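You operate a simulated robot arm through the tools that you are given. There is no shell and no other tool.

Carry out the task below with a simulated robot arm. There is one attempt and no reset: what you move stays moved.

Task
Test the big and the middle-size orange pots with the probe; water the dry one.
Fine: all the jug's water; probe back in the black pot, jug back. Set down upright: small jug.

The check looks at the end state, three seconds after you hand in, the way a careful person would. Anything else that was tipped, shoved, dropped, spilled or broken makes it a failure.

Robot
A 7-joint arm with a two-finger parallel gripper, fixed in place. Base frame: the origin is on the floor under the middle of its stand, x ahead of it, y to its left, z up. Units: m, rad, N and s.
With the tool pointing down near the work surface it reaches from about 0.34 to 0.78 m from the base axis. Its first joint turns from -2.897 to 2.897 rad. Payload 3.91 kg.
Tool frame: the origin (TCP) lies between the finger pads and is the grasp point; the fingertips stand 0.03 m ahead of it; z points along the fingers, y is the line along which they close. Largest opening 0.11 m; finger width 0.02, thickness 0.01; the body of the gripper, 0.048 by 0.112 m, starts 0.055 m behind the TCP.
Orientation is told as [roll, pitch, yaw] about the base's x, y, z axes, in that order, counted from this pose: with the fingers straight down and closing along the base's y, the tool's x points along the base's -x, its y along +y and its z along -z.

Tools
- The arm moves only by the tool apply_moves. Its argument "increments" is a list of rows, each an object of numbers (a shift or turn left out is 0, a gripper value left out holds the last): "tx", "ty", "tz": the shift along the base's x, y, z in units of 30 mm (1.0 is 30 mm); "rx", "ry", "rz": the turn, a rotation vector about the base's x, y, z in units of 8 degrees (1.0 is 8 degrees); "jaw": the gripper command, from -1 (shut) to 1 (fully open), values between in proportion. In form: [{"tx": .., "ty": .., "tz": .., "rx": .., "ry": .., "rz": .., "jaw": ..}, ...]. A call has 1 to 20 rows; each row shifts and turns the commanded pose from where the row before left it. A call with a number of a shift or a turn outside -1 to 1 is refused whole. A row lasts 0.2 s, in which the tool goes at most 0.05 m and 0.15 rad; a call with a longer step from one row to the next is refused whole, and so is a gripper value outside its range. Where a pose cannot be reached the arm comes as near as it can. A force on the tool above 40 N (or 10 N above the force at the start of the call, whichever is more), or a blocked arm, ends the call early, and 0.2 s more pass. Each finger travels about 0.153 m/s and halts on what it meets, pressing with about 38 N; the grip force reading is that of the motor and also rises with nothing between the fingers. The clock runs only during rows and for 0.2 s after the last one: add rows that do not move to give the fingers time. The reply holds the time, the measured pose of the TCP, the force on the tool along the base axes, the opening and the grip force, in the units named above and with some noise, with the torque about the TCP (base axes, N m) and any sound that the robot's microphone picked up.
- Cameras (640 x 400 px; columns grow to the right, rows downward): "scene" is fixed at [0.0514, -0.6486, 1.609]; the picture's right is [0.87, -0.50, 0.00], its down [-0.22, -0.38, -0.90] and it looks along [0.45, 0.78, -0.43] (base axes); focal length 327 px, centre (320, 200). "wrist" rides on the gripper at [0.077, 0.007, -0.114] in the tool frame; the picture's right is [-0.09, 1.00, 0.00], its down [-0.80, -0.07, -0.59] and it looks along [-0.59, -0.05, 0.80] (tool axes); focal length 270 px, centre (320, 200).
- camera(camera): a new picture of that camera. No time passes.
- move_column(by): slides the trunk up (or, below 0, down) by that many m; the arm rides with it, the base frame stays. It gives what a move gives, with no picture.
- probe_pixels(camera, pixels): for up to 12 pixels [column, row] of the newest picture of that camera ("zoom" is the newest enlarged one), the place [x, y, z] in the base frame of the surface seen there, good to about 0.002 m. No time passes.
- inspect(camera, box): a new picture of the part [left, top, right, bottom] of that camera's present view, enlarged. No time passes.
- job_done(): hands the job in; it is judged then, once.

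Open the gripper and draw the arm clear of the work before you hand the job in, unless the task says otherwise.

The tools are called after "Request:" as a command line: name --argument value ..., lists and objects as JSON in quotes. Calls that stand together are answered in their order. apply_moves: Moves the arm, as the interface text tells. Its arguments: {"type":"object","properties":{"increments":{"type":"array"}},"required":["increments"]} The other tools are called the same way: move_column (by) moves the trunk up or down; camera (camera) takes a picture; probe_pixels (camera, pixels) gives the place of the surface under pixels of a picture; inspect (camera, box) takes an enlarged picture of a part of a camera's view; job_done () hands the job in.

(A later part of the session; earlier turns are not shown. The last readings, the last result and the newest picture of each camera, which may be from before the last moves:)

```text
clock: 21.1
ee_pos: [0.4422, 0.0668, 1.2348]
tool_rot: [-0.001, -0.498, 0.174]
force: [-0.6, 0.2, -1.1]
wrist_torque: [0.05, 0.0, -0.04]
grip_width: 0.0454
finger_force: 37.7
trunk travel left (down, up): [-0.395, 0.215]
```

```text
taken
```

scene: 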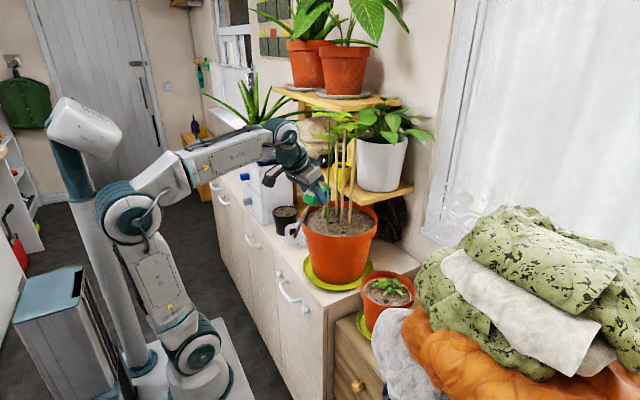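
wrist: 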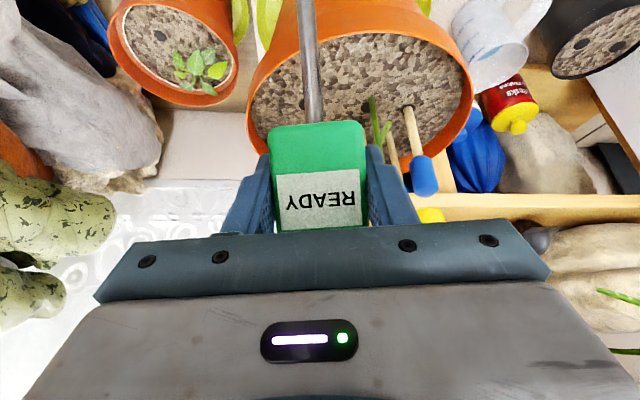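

The probe is now in front of the big pot with the path ahead clear. I'll advance over the rim while turning the rod back to vertical, stopping with the tip about 3 cm above the soil over the hole.

Request:
apply_moves --increments '[{"tx": 0.55, "tz": 0.05, "rx": 0.115, "ry": -0.6525}, {"tx": 0.55, "tz": 0.05, "rx": 0.115, "ry": -0.6525}, {"tx": 0.55, "tz": 0.03, "rx": 0.115, "ry": -0.6525}, {"tx": 0.55, "tz": 0.03, "rx": 0.115, "ry": -0.6525}, {"tx": 0.55, "rx": 0.115, "ry": -0.6525}, {"tx": 0.55, "rx": 0.115, "ry": -0.6525}, {}, {}]'

Request:
camera --camera "wrist"

Request:
inspect --camera "scene" --box '[270, 130, 390, 250]'

```text
clock: 22.9
ee_pos: [0.5401, 0.0661, 1.2388]
tool_rot: [-0.004, -1.052, 0.176]
force: [-0.6, 0.1, 0.1]
wrist_torque: [0.0, -0.01, 0.01]
grip_width: 0.045
finger_force: 37.6
trunk travel left (down, up): [-0.395, 0.215]
```

```text
taken
```

wrist: 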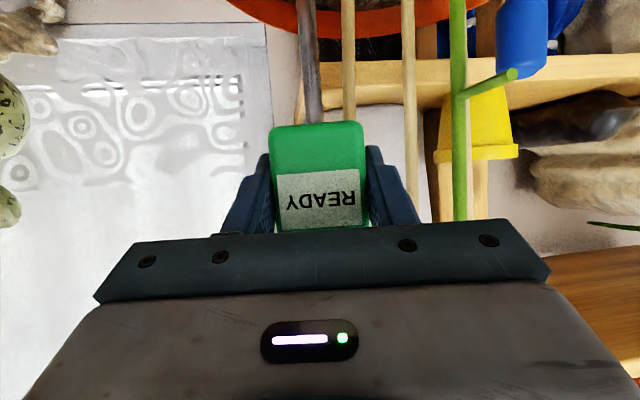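

```text
3.33 times, centred on (330, 190) of scene
```

zoom: 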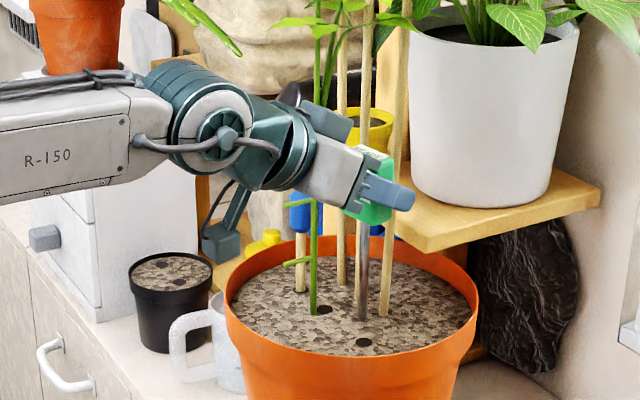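

The rod is above the pot. I'll measure its tip and axis relative to the hole.

Request:
inspect --camera "scene" --box '[320, 190, 360, 240]'

Request:
probe_pixels --camera "zoom" --pixels '[[325, 260], [325, 250], [328, 220], [330, 190], [332, 160], [335, 130], [322, 335], [310, 335], [334, 335], [322, 325], [322, 345]]'

```text
8.00 times, centred on (340, 215) of scene
```

zoom: 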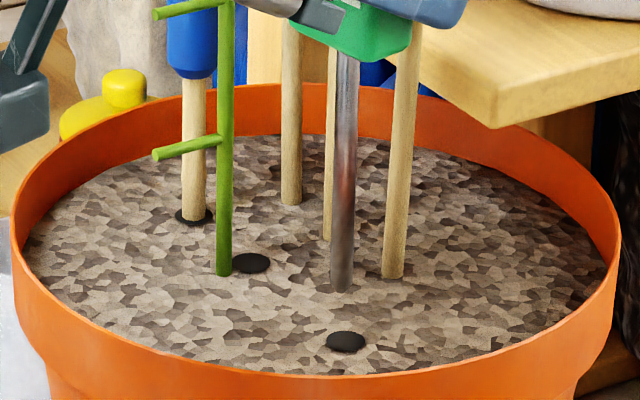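

```text
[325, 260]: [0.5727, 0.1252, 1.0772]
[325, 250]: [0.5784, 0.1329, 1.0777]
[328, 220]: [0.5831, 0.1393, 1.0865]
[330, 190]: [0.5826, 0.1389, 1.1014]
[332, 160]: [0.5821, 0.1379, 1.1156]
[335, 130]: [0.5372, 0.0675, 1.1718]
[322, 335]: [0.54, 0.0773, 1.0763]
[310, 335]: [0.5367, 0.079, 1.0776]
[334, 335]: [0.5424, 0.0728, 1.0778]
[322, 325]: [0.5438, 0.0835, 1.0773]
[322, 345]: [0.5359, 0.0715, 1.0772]
```

The rod runs along columns 342–347 in this zoom, with its tip at (342,287) and the hole at (345,342). I'll probe those pixels.

Request:
probe_pixels --camera "zoom" --pixels '[[342, 284], [342, 270], [343, 240], [344, 200], [345, 160], [346, 120], [347, 80], [345, 342], [326, 342], [364, 342], [345, 332], [345, 352]]'

```text
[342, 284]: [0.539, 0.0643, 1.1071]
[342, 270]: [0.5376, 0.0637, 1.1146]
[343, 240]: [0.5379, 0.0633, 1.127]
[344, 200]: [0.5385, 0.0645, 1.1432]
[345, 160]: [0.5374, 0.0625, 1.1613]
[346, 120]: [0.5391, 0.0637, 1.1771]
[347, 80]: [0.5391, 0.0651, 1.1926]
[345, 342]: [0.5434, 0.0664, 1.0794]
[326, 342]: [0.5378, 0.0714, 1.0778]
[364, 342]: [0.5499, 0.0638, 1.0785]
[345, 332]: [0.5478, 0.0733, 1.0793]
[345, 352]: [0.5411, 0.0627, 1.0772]
```

The rod is vertical with its axis at about (0.541,0.0675), and the hole centre is at (0.544,0.0677). I'll shift +3 mm in x and lower until the tip just enters the hole.

Request:
apply_moves --increments '[{"tx": 0.1}, {"tz": -0.3}, {"tz": -0.3}, {"tz": -0.3}, {"tz": -0.2}, {}, {}]'

Request:
inspect --camera "scene" --box '[320, 190, 360, 240]'

```text
clock: 24.5
ee_pos: [0.5414, 0.0656, 1.2067]
tool_rot: [-0.003, -1.051, 0.173]
force: [0.3, 0.3, -1.2]
wrist_torque: [0.02, -0.03, -0.02]
grip_width: 0.0453
finger_force: 38.2
trunk travel left (down, up): [-0.395, 0.215]
```

```text
8.00 times, centred on (340, 215) of scene
```

zoom: 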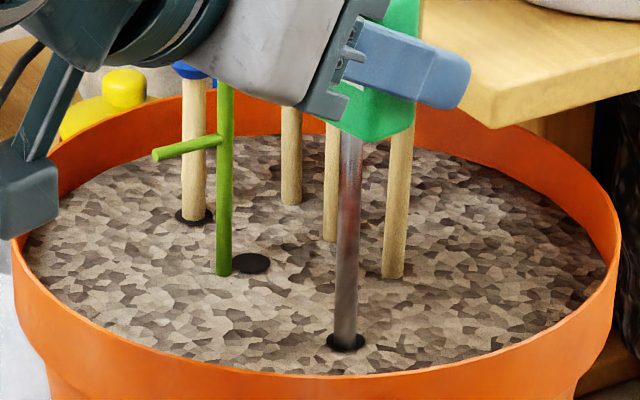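

The tip has entered the hole, centred. I'll continue down about 5 cm to match the original insertion depth and watch the force.

Request:
apply_moves --increments '[{"tz": -0.3}, {"tz": -0.3}, {"tz": -0.3}, {"tz": -0.3}, {"tz": -0.3}, {"tz": -0.25}, {}, {}, {}]'

Request:
camera --camera "wrist"

Request:
inspect --camera "scene" --box '[300, 170, 380, 250]'

```text
clock: 26.5
ee_pos: [0.5415, 0.0661, 1.1538]
tool_rot: [-0.004, -1.051, 0.175]
force: [1.5, -0.3, 2.0]
wrist_torque: [-0.08, -0.1, 0.0]
grip_width: 0.0452
finger_force: 37.5
trunk travel left (down, up): [-0.395, 0.215]
```

```text
taken
```

wrist: 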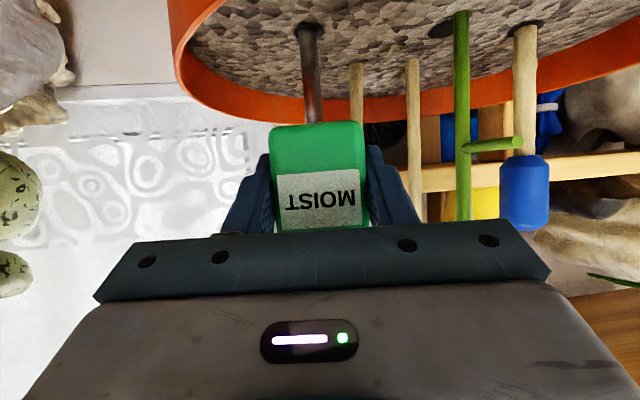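

```text
5.00 times, centred on (340, 210) of scene
```

zoom: 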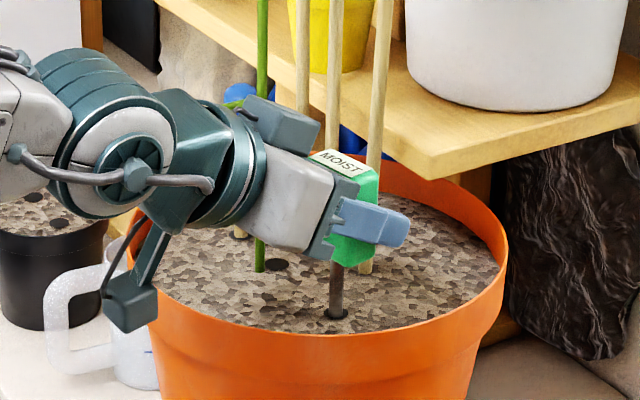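

The display reads "MOIST" in the big pot. I'll wait about a second to confirm the reading holds.

Request:
apply_moves --increments '[{}, {}, {}, {}, {}]'

Request:
inspect --camera "wrist" --box '[220, 100, 420, 240]'

```text
clock: 27.7
ee_pos: [0.5421, 0.0673, 1.1535]
tool_rot: [-0.003, -1.053, 0.175]
force: [0.7, -0.3, 3.5]
wrist_torque: [-0.05, -0.1, -0.02]
grip_width: 0.0453
finger_force: 38.0
trunk travel left (down, up): [-0.395, 0.215]
```

```text
2.86 times, centred on (320, 170) of wrist
```

zoom: 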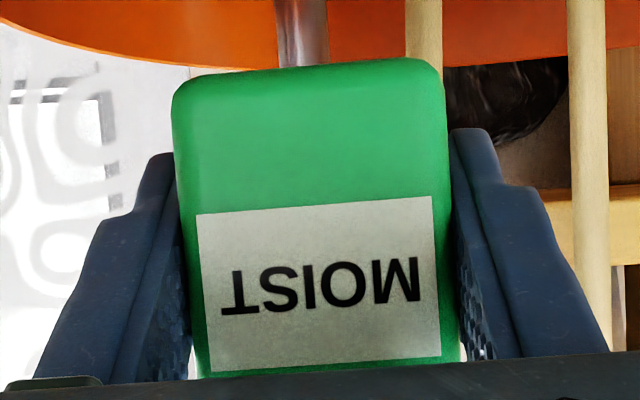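

"MOIST" is steady. Before moving to the middle pot I'll check the laundry's extent next to it and the leaves above the path.

Request:
probe_pixels --camera "scene" --pixels '[[385, 320], [395, 312], [405, 308], [415, 300], [380, 340], [420, 265], [430, 250], [410, 320], [356, 137], [350, 130], [330, 133], [365, 125]]'

Request:
camera --camera "scene"

```text
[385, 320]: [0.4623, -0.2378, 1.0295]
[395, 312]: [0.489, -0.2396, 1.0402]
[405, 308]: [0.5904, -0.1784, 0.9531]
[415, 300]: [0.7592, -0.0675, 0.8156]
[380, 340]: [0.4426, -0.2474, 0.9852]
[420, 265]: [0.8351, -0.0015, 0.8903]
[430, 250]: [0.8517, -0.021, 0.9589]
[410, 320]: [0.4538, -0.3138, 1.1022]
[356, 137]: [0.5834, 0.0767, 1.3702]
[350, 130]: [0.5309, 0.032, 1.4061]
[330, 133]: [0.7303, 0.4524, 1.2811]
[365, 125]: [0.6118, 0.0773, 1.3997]
```

```text
taken
```

scene: 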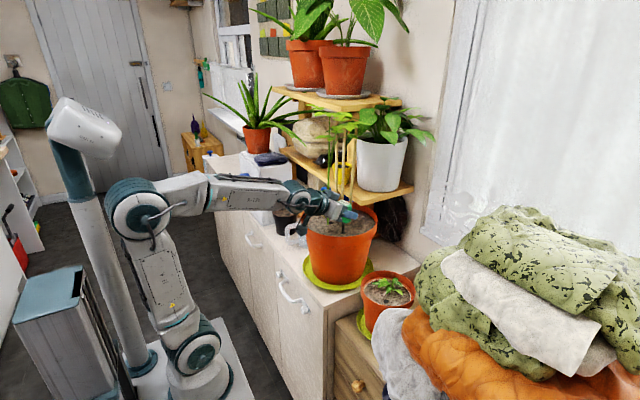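

The leaves above are at z≥1.37, and the laundry stays at y≤-0.235 next to the pot. I'll lift the probe clear of the big pot's rim, then shift to above the middle pot's hole while taking the yaw back to 0.

Request:
apply_moves --increments '[{"tz": 0.3}, {"tz": 0.5}, {"tz": 0.6}, {"tz": 0.6}, {"tz": 0.6}, {"tz": 0.5}, {}, {}]'

Request:
inspect --camera "scene" --box '[300, 150, 380, 250]'

```text
clock: 29.5
ee_pos: [0.5417, 0.0683, 1.2473]
tool_rot: [-0.004, -1.052, 0.175]
force: [-0.5, 0.2, -0.3]
wrist_torque: [0.0, 0.0, -0.01]
grip_width: 0.0452
finger_force: 37.8
trunk travel left (down, up): [-0.395, 0.215]
```

```text
4.00 times, centred on (340, 200) of scene
```

zoom: 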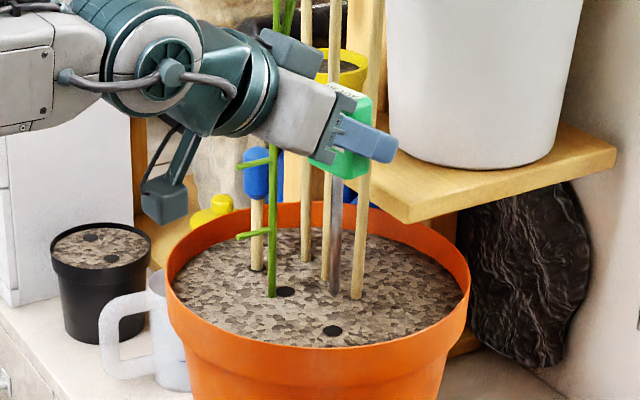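

The probe is clear of the soil with its tip near z 1.117. Now I move sideways over the rim to above the middle pot.

Request:
apply_moves --increments '[{"ty": -0.6, "tx": 0.1, "tz": 0.1}, {"ty": -0.8, "tx": 0.1, "tz": 0.1, "rz": -0.18}, {"ty": -0.8, "tx": 0.11, "rz": -0.18}, {"ty": -0.8, "tx": 0.11, "rz": -0.18}, {"ty": -0.8, "tx": 0.11, "rz": -0.18}, {"ty": -0.8, "tx": 0.11, "rz": -0.18}, {"ty": -0.8, "tx": 0.11, "rz": -0.18}, {"ty": -0.8, "tx": 0.11, "rz": -0.17}, {}, {}]'

Request:
camera --camera "wrist"

Request:
camera --camera "scene"

```text
clock: 31.7
ee_pos: [0.5669, -0.1192, 1.2533]
tool_rot: [-0.004, -1.052, 0.001]
force: [0.2, -0.5, -0.5]
wrist_torque: [0.0, -0.03, -0.02]
grip_width: 0.045
finger_force: 38.1
trunk travel left (down, up): [-0.395, 0.215]
```

```text
taken
```

wrist: 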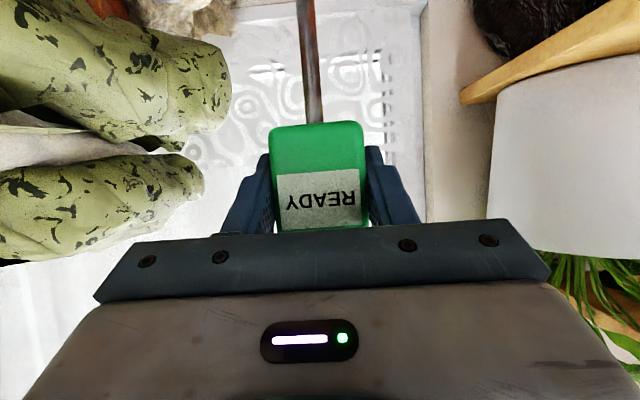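

```text
taken
```

scene: 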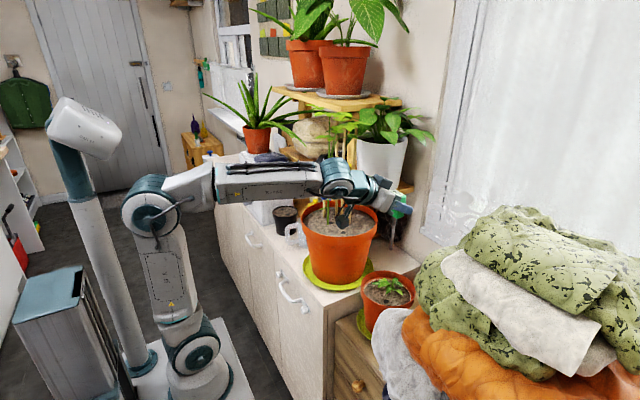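

I'm above the middle pot and the display is back to "READY". I'll check the seedling leaf heights so the fingers don't touch them.

Request:
inspect --camera "scene" --box '[355, 270, 425, 315]'

Request:
probe_pixels --camera "zoom" --pixels '[[260, 130], [230, 145], [195, 118], [255, 90], [310, 175], [300, 200], [370, 85], [395, 120], [410, 200], [345, 110], [425, 215], [340, 165]]'

```text
8.89 times, centred on (390, 292) of scene
```

zoom: 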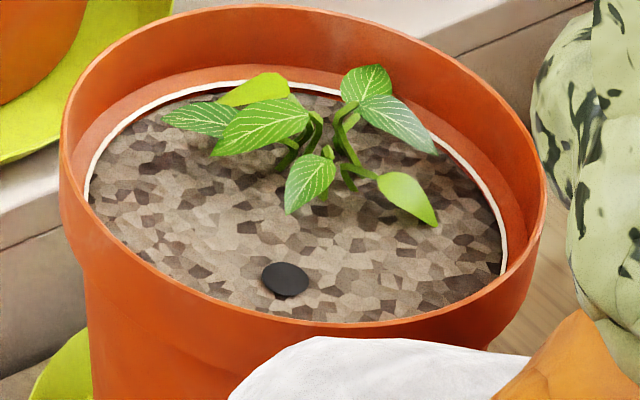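

```text
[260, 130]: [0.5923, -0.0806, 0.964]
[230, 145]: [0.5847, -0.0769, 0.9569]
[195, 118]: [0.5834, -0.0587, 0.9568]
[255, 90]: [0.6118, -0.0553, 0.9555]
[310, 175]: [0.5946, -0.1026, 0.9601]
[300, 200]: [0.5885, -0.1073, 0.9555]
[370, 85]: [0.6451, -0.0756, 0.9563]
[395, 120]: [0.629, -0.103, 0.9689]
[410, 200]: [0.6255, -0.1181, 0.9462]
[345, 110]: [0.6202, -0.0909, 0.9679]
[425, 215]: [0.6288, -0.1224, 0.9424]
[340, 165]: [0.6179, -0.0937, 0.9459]
```

Leaves top out at z≈0.97, below the fingers' lowest point of about 0.993 at full insertion. I'll descend until the tip is about 3 cm above the soil and measure the rod against the hole.

Request:
apply_moves --increments '[{"tz": -0.6}, {"tz": -0.8}, {"tz": -0.8}, {"tz": -0.8}, {"tz": -0.8}, {"tz": -0.8}, {"tz": -0.4, "tx": 0.08, "ty": -0.08}, {}, {}]'

Request:
inspect --camera "scene" --box '[360, 260, 420, 310]'

Request:
camera --camera "wrist"

```text
clock: 33.7
ee_pos: [0.5689, -0.1224, 1.1019]
tool_rot: [-0.004, -1.051, 0.0]
force: [0.3, 0.1, 0.3]
wrist_torque: [0.0, -0.01, 0.01]
grip_width: 0.0448
finger_force: 38.3
trunk travel left (down, up): [-0.395, 0.215]
```

```text
8.00 times, centred on (390, 285) of scene
```

zoom: 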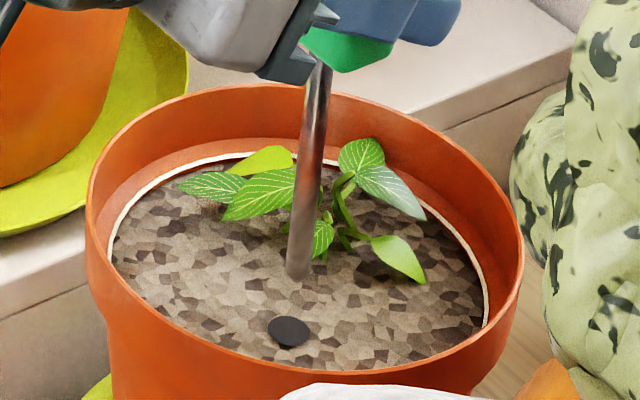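

```text
taken
```

wrist: 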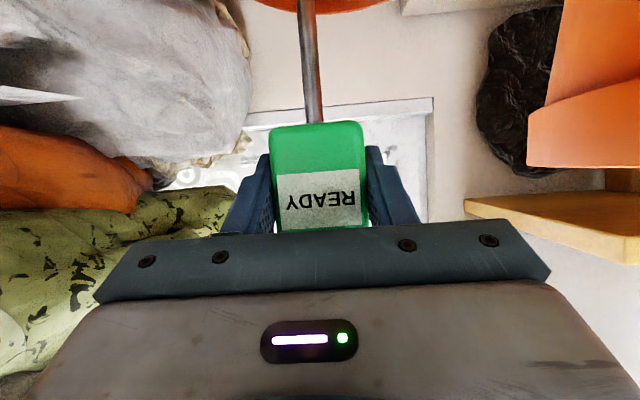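

The rod tip shows at (298,275) in the zoom and the hole at (288,332). I'll measure both.

Request:
probe_pixels --camera "zoom" --pixels '[[298, 272], [299, 258], [302, 230], [306, 190], [310, 150], [314, 110], [318, 80], [288, 332], [268, 331], [309, 333], [288, 318], [290, 346]]'

```text
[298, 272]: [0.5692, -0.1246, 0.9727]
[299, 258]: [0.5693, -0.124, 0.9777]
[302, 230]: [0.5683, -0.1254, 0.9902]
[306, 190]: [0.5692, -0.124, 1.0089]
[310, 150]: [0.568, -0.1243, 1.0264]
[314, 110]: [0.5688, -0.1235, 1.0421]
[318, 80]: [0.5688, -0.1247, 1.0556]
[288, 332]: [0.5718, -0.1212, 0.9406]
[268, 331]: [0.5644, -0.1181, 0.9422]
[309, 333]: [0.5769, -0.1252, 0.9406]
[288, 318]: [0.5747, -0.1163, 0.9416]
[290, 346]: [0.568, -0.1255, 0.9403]
```

The rod axis is at (0.572,-0.121) and the hole centre at (0.571,-0.121), so they're aligned. I'll lower slowly to full depth.

Request:
apply_moves --increments '[{"tz": -0.3}, {"tz": -0.3}, {"tz": -0.3}, {"tz": -0.3}, {"tz": -0.3}, {"tz": -0.3}, {"tz": -0.3}, {"tz": -0.3}, {"tz": -0.3}, {"tz": -0.12}, {}, {}, {}]'

Request:
camera --camera "wrist"

Request:
inspect --camera "scene" --box '[350, 250, 430, 320]'

```text
clock: 36.5
ee_pos: [0.5709, -0.1215, 1.0185]
tool_rot: [0.0, -1.051, 0.0]
force: [-0.3, 0.9, -1.9]
wrist_torque: [0.02, -0.05, 0.0]
grip_width: 0.0451
finger_force: 38.0
trunk travel left (down, up): [-0.395, 0.215]
```

```text
taken
```

wrist: 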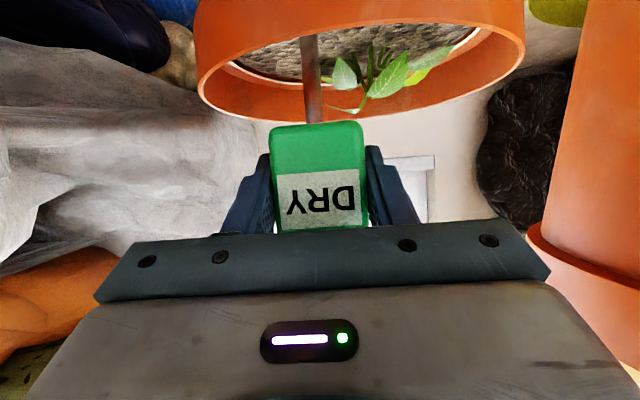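

```text
5.71 times, centred on (390, 285) of scene
```

zoom: 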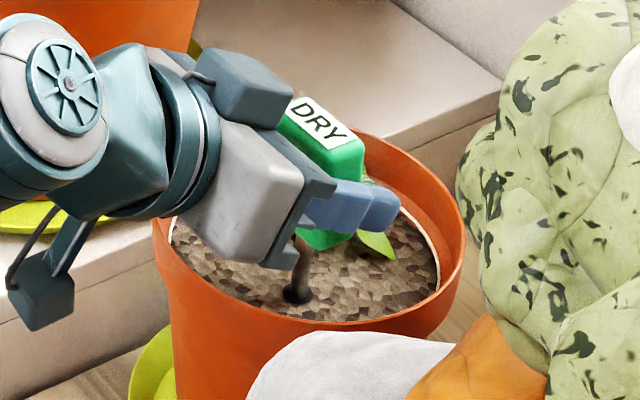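

The middle pot reads "DRY", so that's the one to water. I lift the probe straight out to travel height.

Request:
apply_moves --increments '[{"tz": 0.3}, {"tz": 0.5}, {"tz": 0.78}, {"tz": 0.78}, {"tz": 0.78}, {"tz": 0.78}, {"tz": 0.78}, {"tz": 0.78}, {"tz": 0.78}, {"tz": 0.78}, {"tz": 0.5}, {}, {}]'

Request:
camera --camera "scene"

```text
clock: 39.3
ee_pos: [0.5701, -0.1221, 1.2443]
tool_rot: [-0.002, -1.051, 0.001]
force: [-0.2, 0.1, -0.5]
wrist_torque: [0.0, 0.03, 0.0]
grip_width: 0.0451
finger_force: 38.4
trunk travel left (down, up): [-0.395, 0.215]
```

```text
taken
```

scene: 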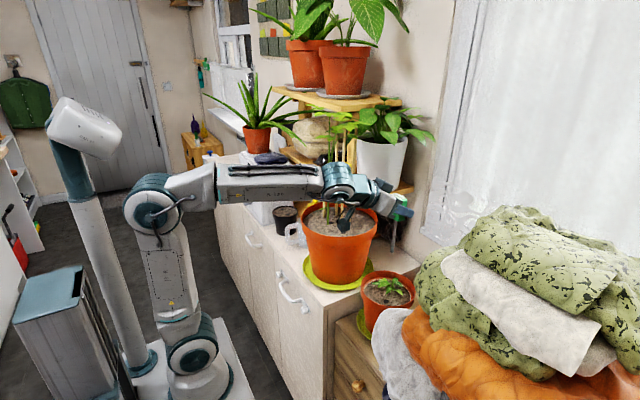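

Now I retract toward the robot while easing the tilt, then sweep +y in front of the big pot as before.

Request:
apply_moves --increments '[{"tx": -0.62, "ry": 0.566}, {"tx": -0.62, "ry": 0.566}, {"tx": -0.62, "ry": 0.566}, {"tx": -0.62, "ry": 0.566}, {"tx": -0.62, "ry": 0.566}, {"tx": -0.62, "ry": 0.566}, {"tx": -0.62, "ry": 0.566}, {}, {}]'

Request:
camera --camera "scene"

```text
clock: 41.3
ee_pos: [0.44, -0.122, 1.2441]
tool_rot: [-0.001, -0.5, 0.0]
force: [0.3, -0.6, -0.8]
wrist_torque: [0.03, 0.01, -0.01]
grip_width: 0.0452
finger_force: 38.7
trunk travel left (down, up): [-0.395, 0.215]
```

```text
taken
```

scene: 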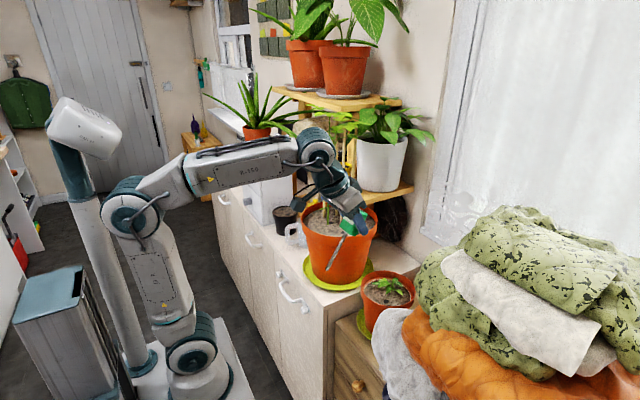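

The arm is clear. I sweep +y about 0.29 m at constant height.

Request:
apply_moves --increments '[{"ty": 0.6}, {"ty": 0.95}, {"ty": 0.95}, {"ty": 0.95}, {"ty": 0.95}, {"ty": 0.95}, {"ty": 0.95}, {"ty": 0.95}, {"ty": 0.95}, {"ty": 0.95}, {"ty": 0.6}, {}, {}]'

Request:
camera --camera "scene"

```text
clock: 44.1
ee_pos: [0.4398, 0.1705, 1.2449]
tool_rot: [-0.002, -0.499, 0.0]
force: [0.5, 0.1, -0.2]
wrist_torque: [-0.02, 0.0, 0.01]
grip_width: 0.0448
finger_force: 38.2
trunk travel left (down, up): [-0.395, 0.215]
```

```text
taken
```

scene: 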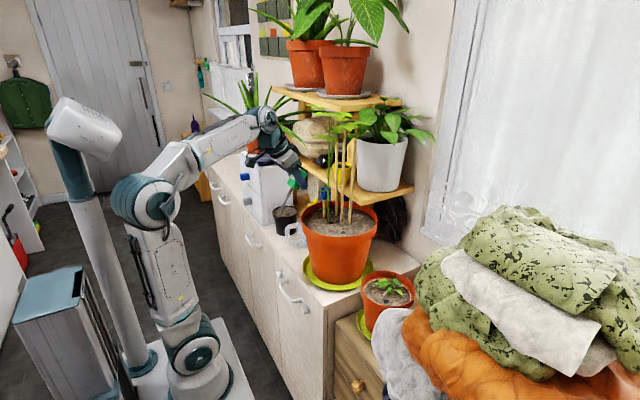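

Good. I continue to y≈0.4235 while tilting back to -45°.

Request:
apply_moves --increments '[{"ty": 0.937, "ry": -0.227, "tz": -0.08}, {"ty": 0.937, "ry": -0.227, "tz": -0.08}, {"ty": 0.937, "ry": -0.227, "tz": -0.08}, {"ty": 0.937, "ry": -0.227, "tz": -0.08}, {"ty": 0.937, "ry": -0.227, "tz": -0.08}, {"ty": 0.937, "ry": -0.227, "tz": -0.08}, {"ty": 0.937, "ry": -0.227, "tz": -0.08}, {"ty": 0.937, "ry": -0.227, "tz": -0.08}, {"ty": 0.937, "ry": -0.227, "tz": -0.08}, {}, {}]'

Request:
camera --camera "wrist"

```text
clock: 46.5
ee_pos: [0.4418, 0.4236, 1.2237]
tool_rot: [-0.001, -0.786, -0.001]
force: [-0.5, 0.5, 0.4]
wrist_torque: [0.04, -0.02, 0.0]
grip_width: 0.0452
finger_force: 37.7
trunk travel left (down, up): [-0.395, 0.215]
```

```text
taken
```

wrist: 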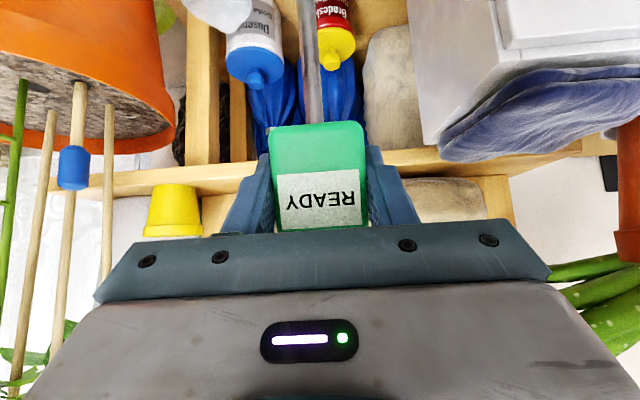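

Next, advance over the black pot along the reverse of my exit path, returning to the vertical rod posture.

Request:
apply_moves --increments '[{"tx": 0.48, "tz": -0.28, "ry": -0.382}, {"tx": 0.48, "tz": -0.28, "ry": -0.382}, {"tx": 0.48, "tz": -0.25, "ry": -0.382}, {"tx": 0.48, "tz": -0.2, "ry": -0.382}, {"tx": 0.48, "tz": -0.2, "ry": -0.382}, {}, {}]'

Request:
inspect --camera "scene" --box '[265, 175, 315, 225]'

```text
clock: 48.1
ee_pos: [0.5112, 0.4232, 1.1852]
tool_rot: [-0.004, -1.052, 0.004]
force: [0.0, -0.7, -1.1]
wrist_torque: [0.0, 0.01, -0.01]
grip_width: 0.0449
finger_force: 38.0
trunk travel left (down, up): [-0.395, 0.215]
```

```text
8.00 times, centred on (290, 200) of scene
```

zoom: 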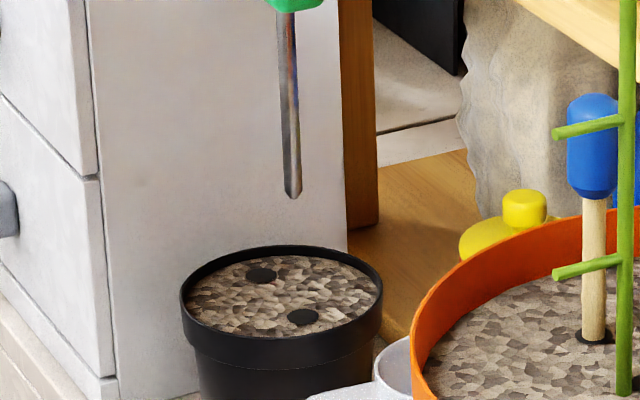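

I'll measure the rod and the near hole at (303,317), where the probe came from.

Request:
probe_pixels --camera "zoom" --pixels '[[292, 188], [292, 170], [290, 130], [288, 90], [287, 50], [303, 317], [288, 317], [319, 317], [303, 309], [303, 325]]'

```text
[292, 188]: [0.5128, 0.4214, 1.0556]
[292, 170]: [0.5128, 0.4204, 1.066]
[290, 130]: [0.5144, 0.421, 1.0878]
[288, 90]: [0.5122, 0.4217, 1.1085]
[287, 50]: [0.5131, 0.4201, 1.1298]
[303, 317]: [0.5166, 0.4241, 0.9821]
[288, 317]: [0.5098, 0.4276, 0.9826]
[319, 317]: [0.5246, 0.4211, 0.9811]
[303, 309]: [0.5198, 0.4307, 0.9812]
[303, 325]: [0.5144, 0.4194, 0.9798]
```

The rod axis is at (0.5148,0.425) and the hole at (0.517,0.425), so I'll shift +2 mm in x and lower until the tip is just above the hole.

Request:
apply_moves --increments '[{"tx": 0.075}, {"tz": -0.5}, {"tz": -0.5}, {"tz": -0.5}, {"tz": -0.5}, {"tz": -0.25}, {}, {}]'

Request:
inspect --camera "scene" --box '[265, 175, 315, 225]'

Request:
camera --camera "wrist"

```text
clock: 49.9
ee_pos: [0.5146, 0.4225, 1.1184]
tool_rot: [-0.004, -1.051, 0.002]
force: [-0.5, 0.3, 0.0]
wrist_torque: [-0.03, -0.05, -0.04]
grip_width: 0.0451
finger_force: 37.6
trunk travel left (down, up): [-0.395, 0.215]
```

```text
8.00 times, centred on (290, 200) of scene
```

zoom: 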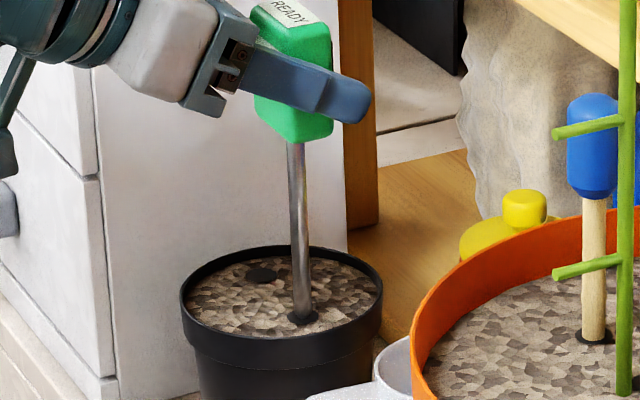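

```text
taken
```

wrist: 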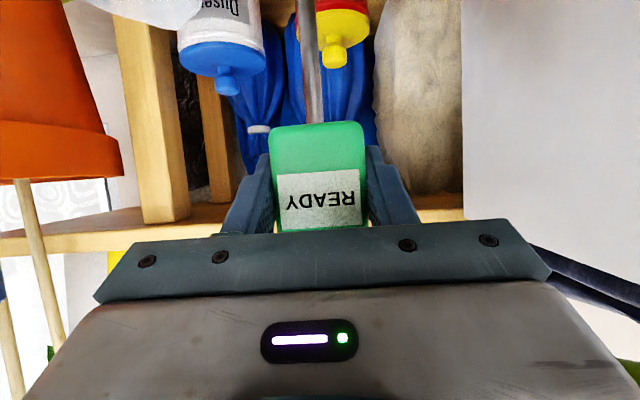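

The tip is over the hole. I'll lower the remaining 6 cm to the original grip height of 1.058.

Request:
apply_moves --increments '[{"tz": -0.3}, {"tz": -0.3}, {"tz": -0.3}, {"tz": -0.3}, {"tz": -0.3}, {"tz": -0.3}, {"tz": -0.22}, {}, {}]'

Request:
inspect --camera "scene" --box '[265, 175, 315, 225]'

Request:
camera --camera "wrist"

```text
clock: 51.9
ee_pos: [0.5149, 0.4221, 1.0573]
tool_rot: [-0.003, -1.052, -0.001]
force: [0.0, -0.5, -0.1]
wrist_torque: [0.0, 0.02, 0.02]
grip_width: 0.045
finger_force: 38.1
trunk travel left (down, up): [-0.395, 0.215]
```

```text
8.00 times, centred on (290, 200) of scene
```

zoom: 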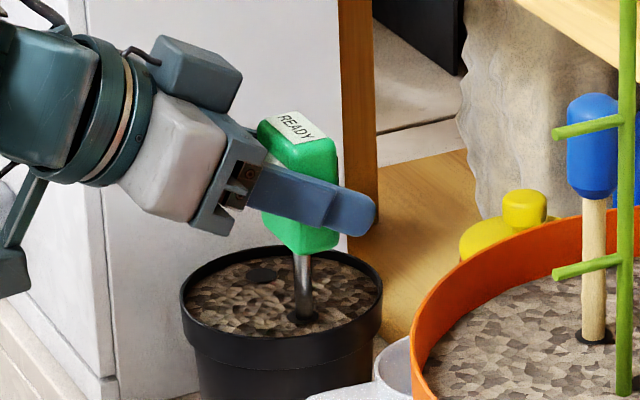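

```text
taken
```

wrist: 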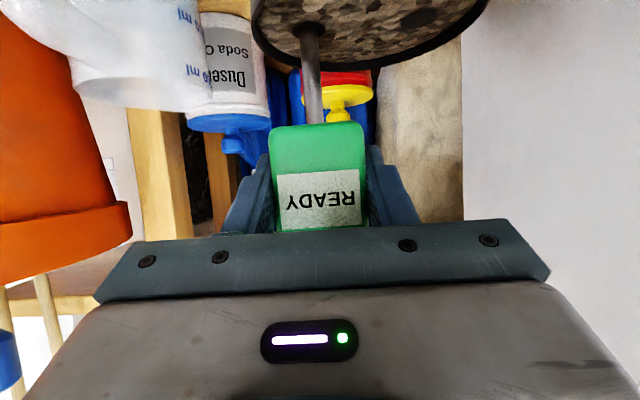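

The probe is seated at its original depth and pose. I release it by opening gradually.

Request:
apply_moves --increments '[{"jaw": -0.15}, {"jaw": 0.0}, {"jaw": 0.2}, {"jaw": 0.6}, {"jaw": 1}, {}, {}]'

Request:
camera --camera "wrist"

Request:
inspect --camera "scene" --box '[265, 175, 315, 225]'

```text
clock: 53.5
ee_pos: [0.5145, 0.4227, 1.0583]
tool_rot: [-0.003, -1.051, 0.0]
force: [0.3, 0.0, -0.7]
wrist_torque: [0.0, -0.01, -0.01]
grip_width: 0.1103
finger_force: 0.0
trunk travel left (down, up): [-0.395, 0.215]
```

```text
taken
```

wrist: 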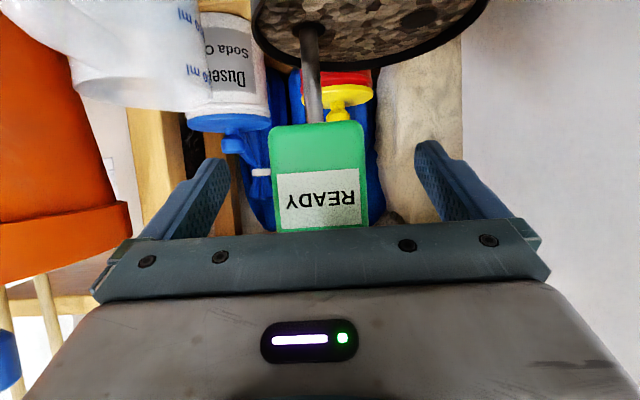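

```text
8.00 times, centred on (290, 200) of scene
```

zoom: 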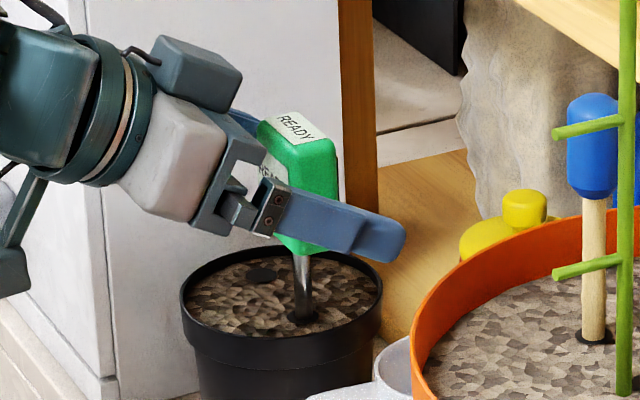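

The probe stands freely in the black pot. I back straight out along -x, then look at the jug.

Request:
apply_moves --increments '[{"tx": -0.4}, {"tx": -0.55}, {"tx": -0.55}, {"tx": -0.55}, {"tx": -0.55}, {"tx": -0.55}, {"tx": -0.55}, {"tz": 0.6}, {"tz": 0.6}, {}, {}]'

Request:
camera --camera "wrist"

Request:
camera --camera "scene"

```text
clock: 55.9
ee_pos: [0.4022, 0.4225, 1.095]
tool_rot: [-0.005, -1.053, 0.001]
force: [-0.1, 0.1, 0.2]
wrist_torque: [-0.03, 0.03, -0.01]
grip_width: 0.1101
finger_force: 0.1
trunk travel left (down, up): [-0.395, 0.215]
```

```text
taken
```

wrist: 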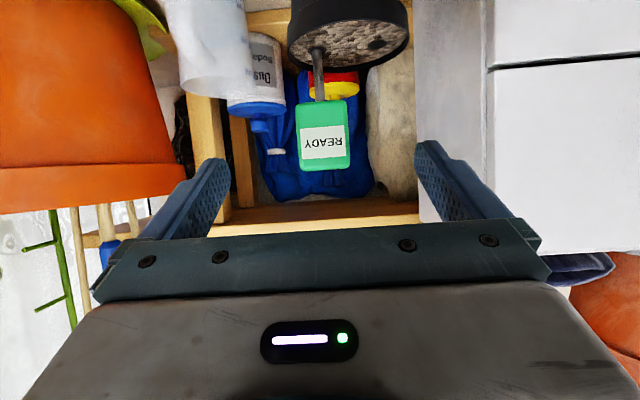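

```text
taken
```

scene: 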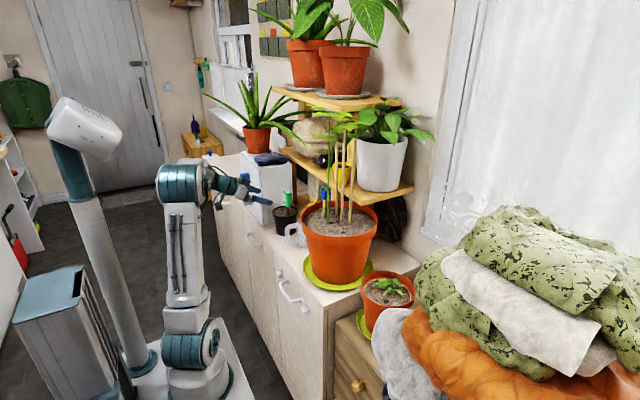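

Next I examine the jug's geometry: handle, rim and spout.

Request:
inspect --camera "scene" --box '[275, 215, 315, 250]'

Request:
probe_pixels --camera "zoom" --pixels '[[240, 150], [200, 160], [170, 190], [165, 240], [170, 290], [200, 330], [250, 330], [270, 300], [205, 200], [290, 140], [320, 120], [300, 260]]'

```text
11.43 times, centred on (295, 232) of scene
```

zoom: 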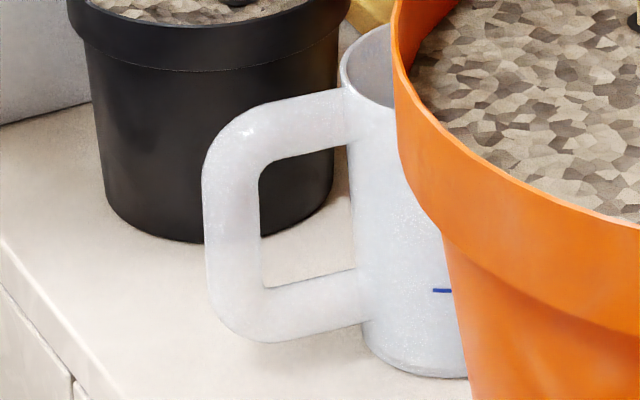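

```text
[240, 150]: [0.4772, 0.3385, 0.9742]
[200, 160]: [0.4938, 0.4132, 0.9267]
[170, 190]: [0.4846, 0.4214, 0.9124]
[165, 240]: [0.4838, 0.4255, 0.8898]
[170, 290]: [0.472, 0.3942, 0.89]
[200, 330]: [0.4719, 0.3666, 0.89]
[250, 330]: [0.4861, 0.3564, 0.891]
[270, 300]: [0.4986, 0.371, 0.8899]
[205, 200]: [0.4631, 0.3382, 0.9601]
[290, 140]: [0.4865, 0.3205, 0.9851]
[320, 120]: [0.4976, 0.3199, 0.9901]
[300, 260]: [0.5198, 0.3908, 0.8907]
```

I'll probe more carefully along the handle bars and the body in the same zoom.

Request:
probe_pixels --camera "zoom" --pixels '[[232, 220], [212, 220], [254, 220], [232, 180], [232, 270], [300, 120], [300, 100], [300, 145], [310, 305], [310, 330], [380, 200], [375, 345]]'

Request:
probe_pixels --camera "zoom" --pixels '[[400, 250], [360, 150], [343, 70], [352, 55], [380, 32], [375, 60], [365, 320], [430, 370], [445, 250], [225, 140], [250, 115], [265, 330]]'

```text
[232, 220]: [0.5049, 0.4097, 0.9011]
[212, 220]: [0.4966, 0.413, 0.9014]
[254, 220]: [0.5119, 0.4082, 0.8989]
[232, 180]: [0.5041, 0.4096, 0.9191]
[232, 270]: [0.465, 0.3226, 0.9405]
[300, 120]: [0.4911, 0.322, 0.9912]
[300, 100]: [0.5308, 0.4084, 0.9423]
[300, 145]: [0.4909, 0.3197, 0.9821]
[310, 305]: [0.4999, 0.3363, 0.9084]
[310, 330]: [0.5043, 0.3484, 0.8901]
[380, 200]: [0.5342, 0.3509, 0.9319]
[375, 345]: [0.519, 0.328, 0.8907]
```

```text
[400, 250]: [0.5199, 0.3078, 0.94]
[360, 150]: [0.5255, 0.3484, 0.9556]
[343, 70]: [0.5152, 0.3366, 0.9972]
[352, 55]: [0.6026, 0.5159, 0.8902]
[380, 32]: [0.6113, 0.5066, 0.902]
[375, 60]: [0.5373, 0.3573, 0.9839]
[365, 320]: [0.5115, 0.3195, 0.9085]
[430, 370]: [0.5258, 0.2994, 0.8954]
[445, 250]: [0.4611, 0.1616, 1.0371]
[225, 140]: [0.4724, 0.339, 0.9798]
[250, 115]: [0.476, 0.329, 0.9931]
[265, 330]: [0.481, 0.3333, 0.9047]
```

Those zoom readings partly fell on the background, so I want a better view of the jug. I'll move the wrist camera back and above the jug with less tilt.

Request:
apply_moves --increments '[{"tx": -0.1, "ty": -0.42, "tz": 0.44, "ry": 0.78}, {"tx": -0.1, "ty": -0.42, "tz": 0.44, "ry": 0.78}, {"tx": -0.1, "ty": -0.42, "tz": 0.44, "ry": 0.78}, {"tx": -0.1, "ty": -0.42, "tz": 0.44, "ry": 0.78}, {"tx": -0.1, "ty": -0.42, "tz": 0.44, "ry": 0.78}, {"tx": -0.1, "ty": -0.42, "tz": 0.44, "ry": 0.78}, {"tx": -0.1, "ty": -0.42, "tz": 0.44, "ry": 0.78}, {"tx": -0.1, "ty": -0.42, "tz": 0.44, "ry": 0.78}, {}, {}]'

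Request:
camera --camera "wrist"

```text
clock: 58.1
ee_pos: [0.3785, 0.3224, 1.2005]
tool_rot: [-0.001, -0.18, -0.001]
force: [0.4, 0.4, 0.6]
wrist_torque: [0.03, 0.01, 0.0]
grip_width: 0.1099
finger_force: 0.1
trunk travel left (down, up): [-0.395, 0.215]
```

```text
taken
```

wrist: 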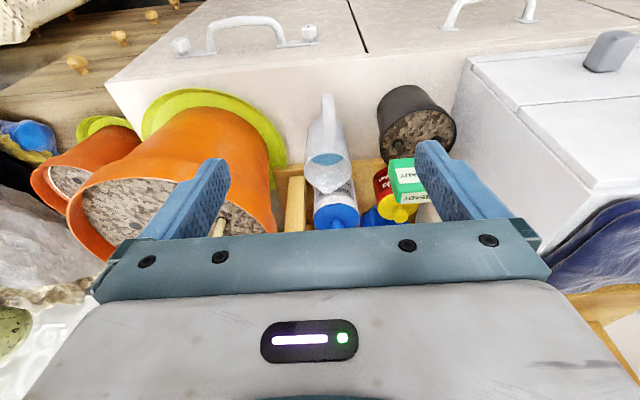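

The jug is clearly visible now at (325,145), with its handle toward the robot and its spout pointing +x. I'll zoom in and probe.

Request:
inspect --camera "wrist" --box '[280, 90, 376, 150]'

Request:
inspect --camera "wrist" --box '[288, 90, 368, 210]'

```text
6.67 times, centred on (328, 120) of wrist
```

zoom: 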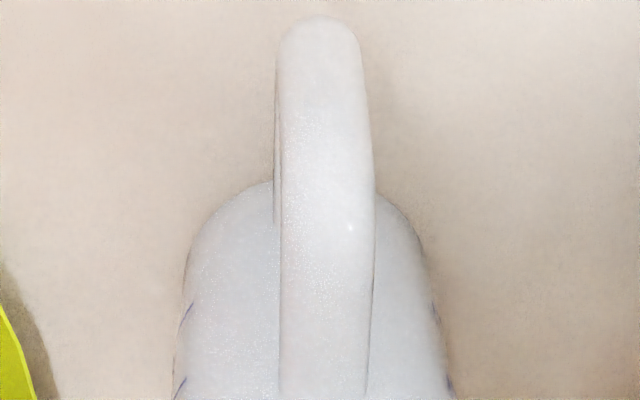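

```text
3.33 times, centred on (328, 150) of wrist
```

zoom: 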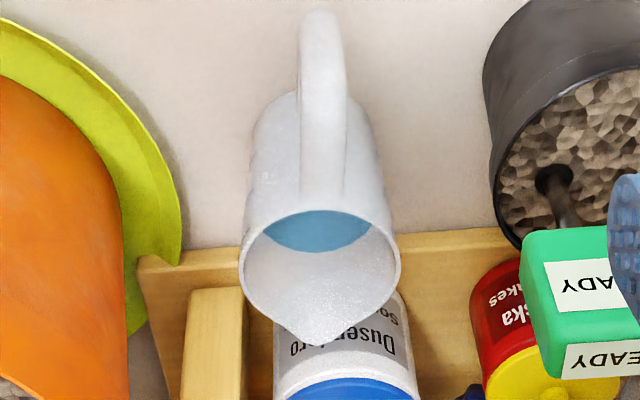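

I'll probe the rim, spout, handle top and handle edges in this zoom.

Request:
probe_pixels --camera "zoom" --pixels '[[243, 268], [398, 268], [320, 343], [320, 212], [322, 40], [322, 100], [322, 160], [304, 100], [343, 100], [320, 20], [304, 150], [345, 150]]'

Request:
probe_pixels --camera "zoom" --pixels '[[305, 40], [338, 40], [322, 12], [270, 130], [375, 150], [325, 195], [310, 235], [280, 225], [370, 225], [257, 300], [385, 300], [320, 330]]'

```text
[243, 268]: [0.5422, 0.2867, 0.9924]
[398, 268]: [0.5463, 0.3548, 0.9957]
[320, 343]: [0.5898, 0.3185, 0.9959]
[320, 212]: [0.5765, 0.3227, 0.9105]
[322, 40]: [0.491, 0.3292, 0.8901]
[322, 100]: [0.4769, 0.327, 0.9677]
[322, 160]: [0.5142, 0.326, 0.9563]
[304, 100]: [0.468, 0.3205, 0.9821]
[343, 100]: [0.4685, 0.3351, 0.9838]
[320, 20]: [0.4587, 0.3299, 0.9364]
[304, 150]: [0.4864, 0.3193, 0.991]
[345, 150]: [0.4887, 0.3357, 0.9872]
```

```text
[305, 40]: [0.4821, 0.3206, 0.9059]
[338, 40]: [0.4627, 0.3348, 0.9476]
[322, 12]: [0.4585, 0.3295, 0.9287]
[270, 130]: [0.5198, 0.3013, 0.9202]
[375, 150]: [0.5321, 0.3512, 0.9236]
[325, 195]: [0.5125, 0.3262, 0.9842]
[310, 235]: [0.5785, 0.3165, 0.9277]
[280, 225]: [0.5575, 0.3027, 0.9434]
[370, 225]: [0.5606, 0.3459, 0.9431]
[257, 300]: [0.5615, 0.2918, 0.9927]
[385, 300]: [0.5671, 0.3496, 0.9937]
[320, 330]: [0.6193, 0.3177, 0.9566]
```

The readings through the handle's middle land on surfaces behind it, possibly because the plastic is translucent. I'll sample a dense cross-section to understand the handle's true shape.

Request:
probe_pixels --camera "zoom" --pixels '[[300, 90], [304, 90], [308, 90], [312, 90], [316, 90], [320, 90], [324, 90], [328, 90], [332, 90], [336, 90], [340, 90], [344, 90]]'

Request:
probe_pixels --camera "zoom" --pixels '[[302, 180], [306, 180], [310, 180], [314, 180], [318, 180], [322, 180], [326, 180], [330, 180], [334, 180], [338, 180], [342, 180], [346, 180]]'

Request:
probe_pixels --camera "zoom" --pixels '[[320, 10], [320, 16], [320, 24], [320, 30], [320, 50], [320, 60], [320, 70], [320, 80], [320, 120], [320, 140], [330, 30], [312, 30]]'

```text
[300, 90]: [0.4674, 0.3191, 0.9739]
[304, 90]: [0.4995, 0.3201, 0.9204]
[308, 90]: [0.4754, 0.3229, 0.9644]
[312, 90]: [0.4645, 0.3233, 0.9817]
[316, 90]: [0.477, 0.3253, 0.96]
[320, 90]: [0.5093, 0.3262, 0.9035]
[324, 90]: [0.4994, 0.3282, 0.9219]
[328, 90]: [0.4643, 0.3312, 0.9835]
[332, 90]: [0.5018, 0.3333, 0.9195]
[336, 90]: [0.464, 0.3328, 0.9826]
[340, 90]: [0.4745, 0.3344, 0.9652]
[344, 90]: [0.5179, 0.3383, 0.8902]
```

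```text
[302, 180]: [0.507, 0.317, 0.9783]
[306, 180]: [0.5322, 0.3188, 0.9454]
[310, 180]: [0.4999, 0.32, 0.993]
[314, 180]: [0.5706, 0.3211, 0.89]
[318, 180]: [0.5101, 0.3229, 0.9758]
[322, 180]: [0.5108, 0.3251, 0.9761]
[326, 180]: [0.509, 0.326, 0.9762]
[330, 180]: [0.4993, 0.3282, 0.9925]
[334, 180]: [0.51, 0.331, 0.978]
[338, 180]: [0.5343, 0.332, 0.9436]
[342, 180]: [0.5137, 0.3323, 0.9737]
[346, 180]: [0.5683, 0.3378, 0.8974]
```

```text
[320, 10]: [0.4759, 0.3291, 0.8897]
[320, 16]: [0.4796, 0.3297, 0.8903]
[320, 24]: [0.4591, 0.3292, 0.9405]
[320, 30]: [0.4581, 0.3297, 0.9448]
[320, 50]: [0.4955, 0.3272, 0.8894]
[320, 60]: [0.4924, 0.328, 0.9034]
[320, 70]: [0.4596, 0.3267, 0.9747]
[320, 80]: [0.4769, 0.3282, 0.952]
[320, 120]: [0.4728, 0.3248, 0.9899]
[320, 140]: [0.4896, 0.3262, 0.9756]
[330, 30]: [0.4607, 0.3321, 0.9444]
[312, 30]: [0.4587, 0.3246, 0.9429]
```

The translucent jug gives mixed depths, but the front-most hits are consistent. The handle's outer face is at x≈0.4585, y≈0.329, its width is about 0.018, and it spans z 0.905–0.993. The rim centre is (0.544,0.321) with radius 0.034, and the spout tip is (0.590,0.3185,0.996), so the jug's yaw is about -4.6°. I'll check the cabinet's front edge and the saucers before planning the grip.

Request:
probe_pixels --camera "wrist" --pixels '[[320, 60], [320, 52], [330, 75], [250, 70], [400, 60], [300, 40], [320, 30], [262, 40], [280, 150], [240, 110]]'

Request:
probe_pixels --camera "scene" --pixels '[[270, 262], [280, 270], [260, 240], [250, 215], [290, 290], [285, 283]]'

```text
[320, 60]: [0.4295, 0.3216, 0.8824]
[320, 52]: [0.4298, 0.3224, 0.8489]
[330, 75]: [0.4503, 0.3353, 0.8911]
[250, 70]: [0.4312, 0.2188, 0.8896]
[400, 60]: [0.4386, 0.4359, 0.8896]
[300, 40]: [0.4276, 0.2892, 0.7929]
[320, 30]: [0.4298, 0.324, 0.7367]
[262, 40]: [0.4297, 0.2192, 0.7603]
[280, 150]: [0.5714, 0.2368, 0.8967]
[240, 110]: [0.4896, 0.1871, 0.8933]
```

```text
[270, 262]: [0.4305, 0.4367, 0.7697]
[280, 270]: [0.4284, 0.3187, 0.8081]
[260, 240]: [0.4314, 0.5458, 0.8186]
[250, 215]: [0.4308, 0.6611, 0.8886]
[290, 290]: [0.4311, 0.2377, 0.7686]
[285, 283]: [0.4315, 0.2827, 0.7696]
```

The cabinet's front edge is at x=0.43, so a nearly horizontal hand (tilt -80°) can reach the handle with its body hanging in front of the cabinet. That leaves the most rotation room for pouring. I'll lower the trunk a first step.

Request:
move_column --by -0.13

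```text
clock: 59.7
ee_pos: [0.3793, 0.3215, 1.07]
tool_rot: [-0.003, -0.184, 0.0]
force: [0.0, 0.2, -0.3]
wrist_torque: [0.01, 0.01, 0.0]
grip_width: 0.11
finger_force: 0.1
trunk travel left (down, up): [-0.265, 0.345]
```

Now I tilt the hand to -80° and align its yaw (-4.6°) with the jug's handle, keeping about 9 cm in front of the handle.

Request:
apply_moves --increments '[{"tx": -0.03, "ty": 0.05, "tz": 0.16, "ry": -0.868}, {"tx": -0.03, "ty": 0.05, "tz": 0.16, "ry": -0.868}, {"tx": -0.03, "ty": 0.05, "tz": 0.16, "ry": -0.868}, {"tx": -0.03, "ty": 0.05, "tz": 0.16, "ry": -0.868}, {"tx": -0.03, "ty": 0.05, "tz": 0.16, "ry": -0.868}, {"tx": -0.03, "ty": 0.05, "tz": 0.16, "ry": -0.868}, {"tx": -0.03, "ty": 0.05, "tz": 0.16, "ry": -0.868}, {"tx": -0.03, "ty": 0.05, "tz": 0.16, "ry": -0.868}, {"tx": -0.03, "ty": 0.05, "tz": 0.16, "ry": -0.868}, {"tx": -0.03, "ty": 0.05, "tz": 0.16, "ry": -0.868}, {"rz": -0.575}, {}, {}]'

Request:
camera --camera "scene"

Request:
camera --camera "wrist"

```text
clock: 62.5
ee_pos: [0.3707, 0.3375, 1.1193]
tool_rot: [-0.004, -1.392, -0.08]
force: [0.2, 0.7, -0.1]
wrist_torque: [0.02, -0.03, -0.04]
grip_width: 0.1099
finger_force: 0.1
trunk travel left (down, up): [-0.265, 0.345]
```

```text
taken
```

scene: 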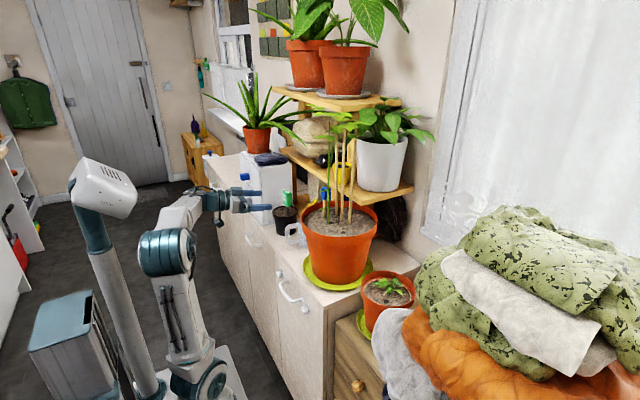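

```text
taken
```

wrist: 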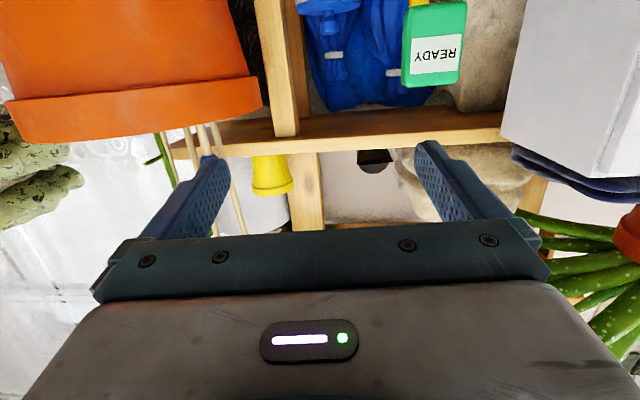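

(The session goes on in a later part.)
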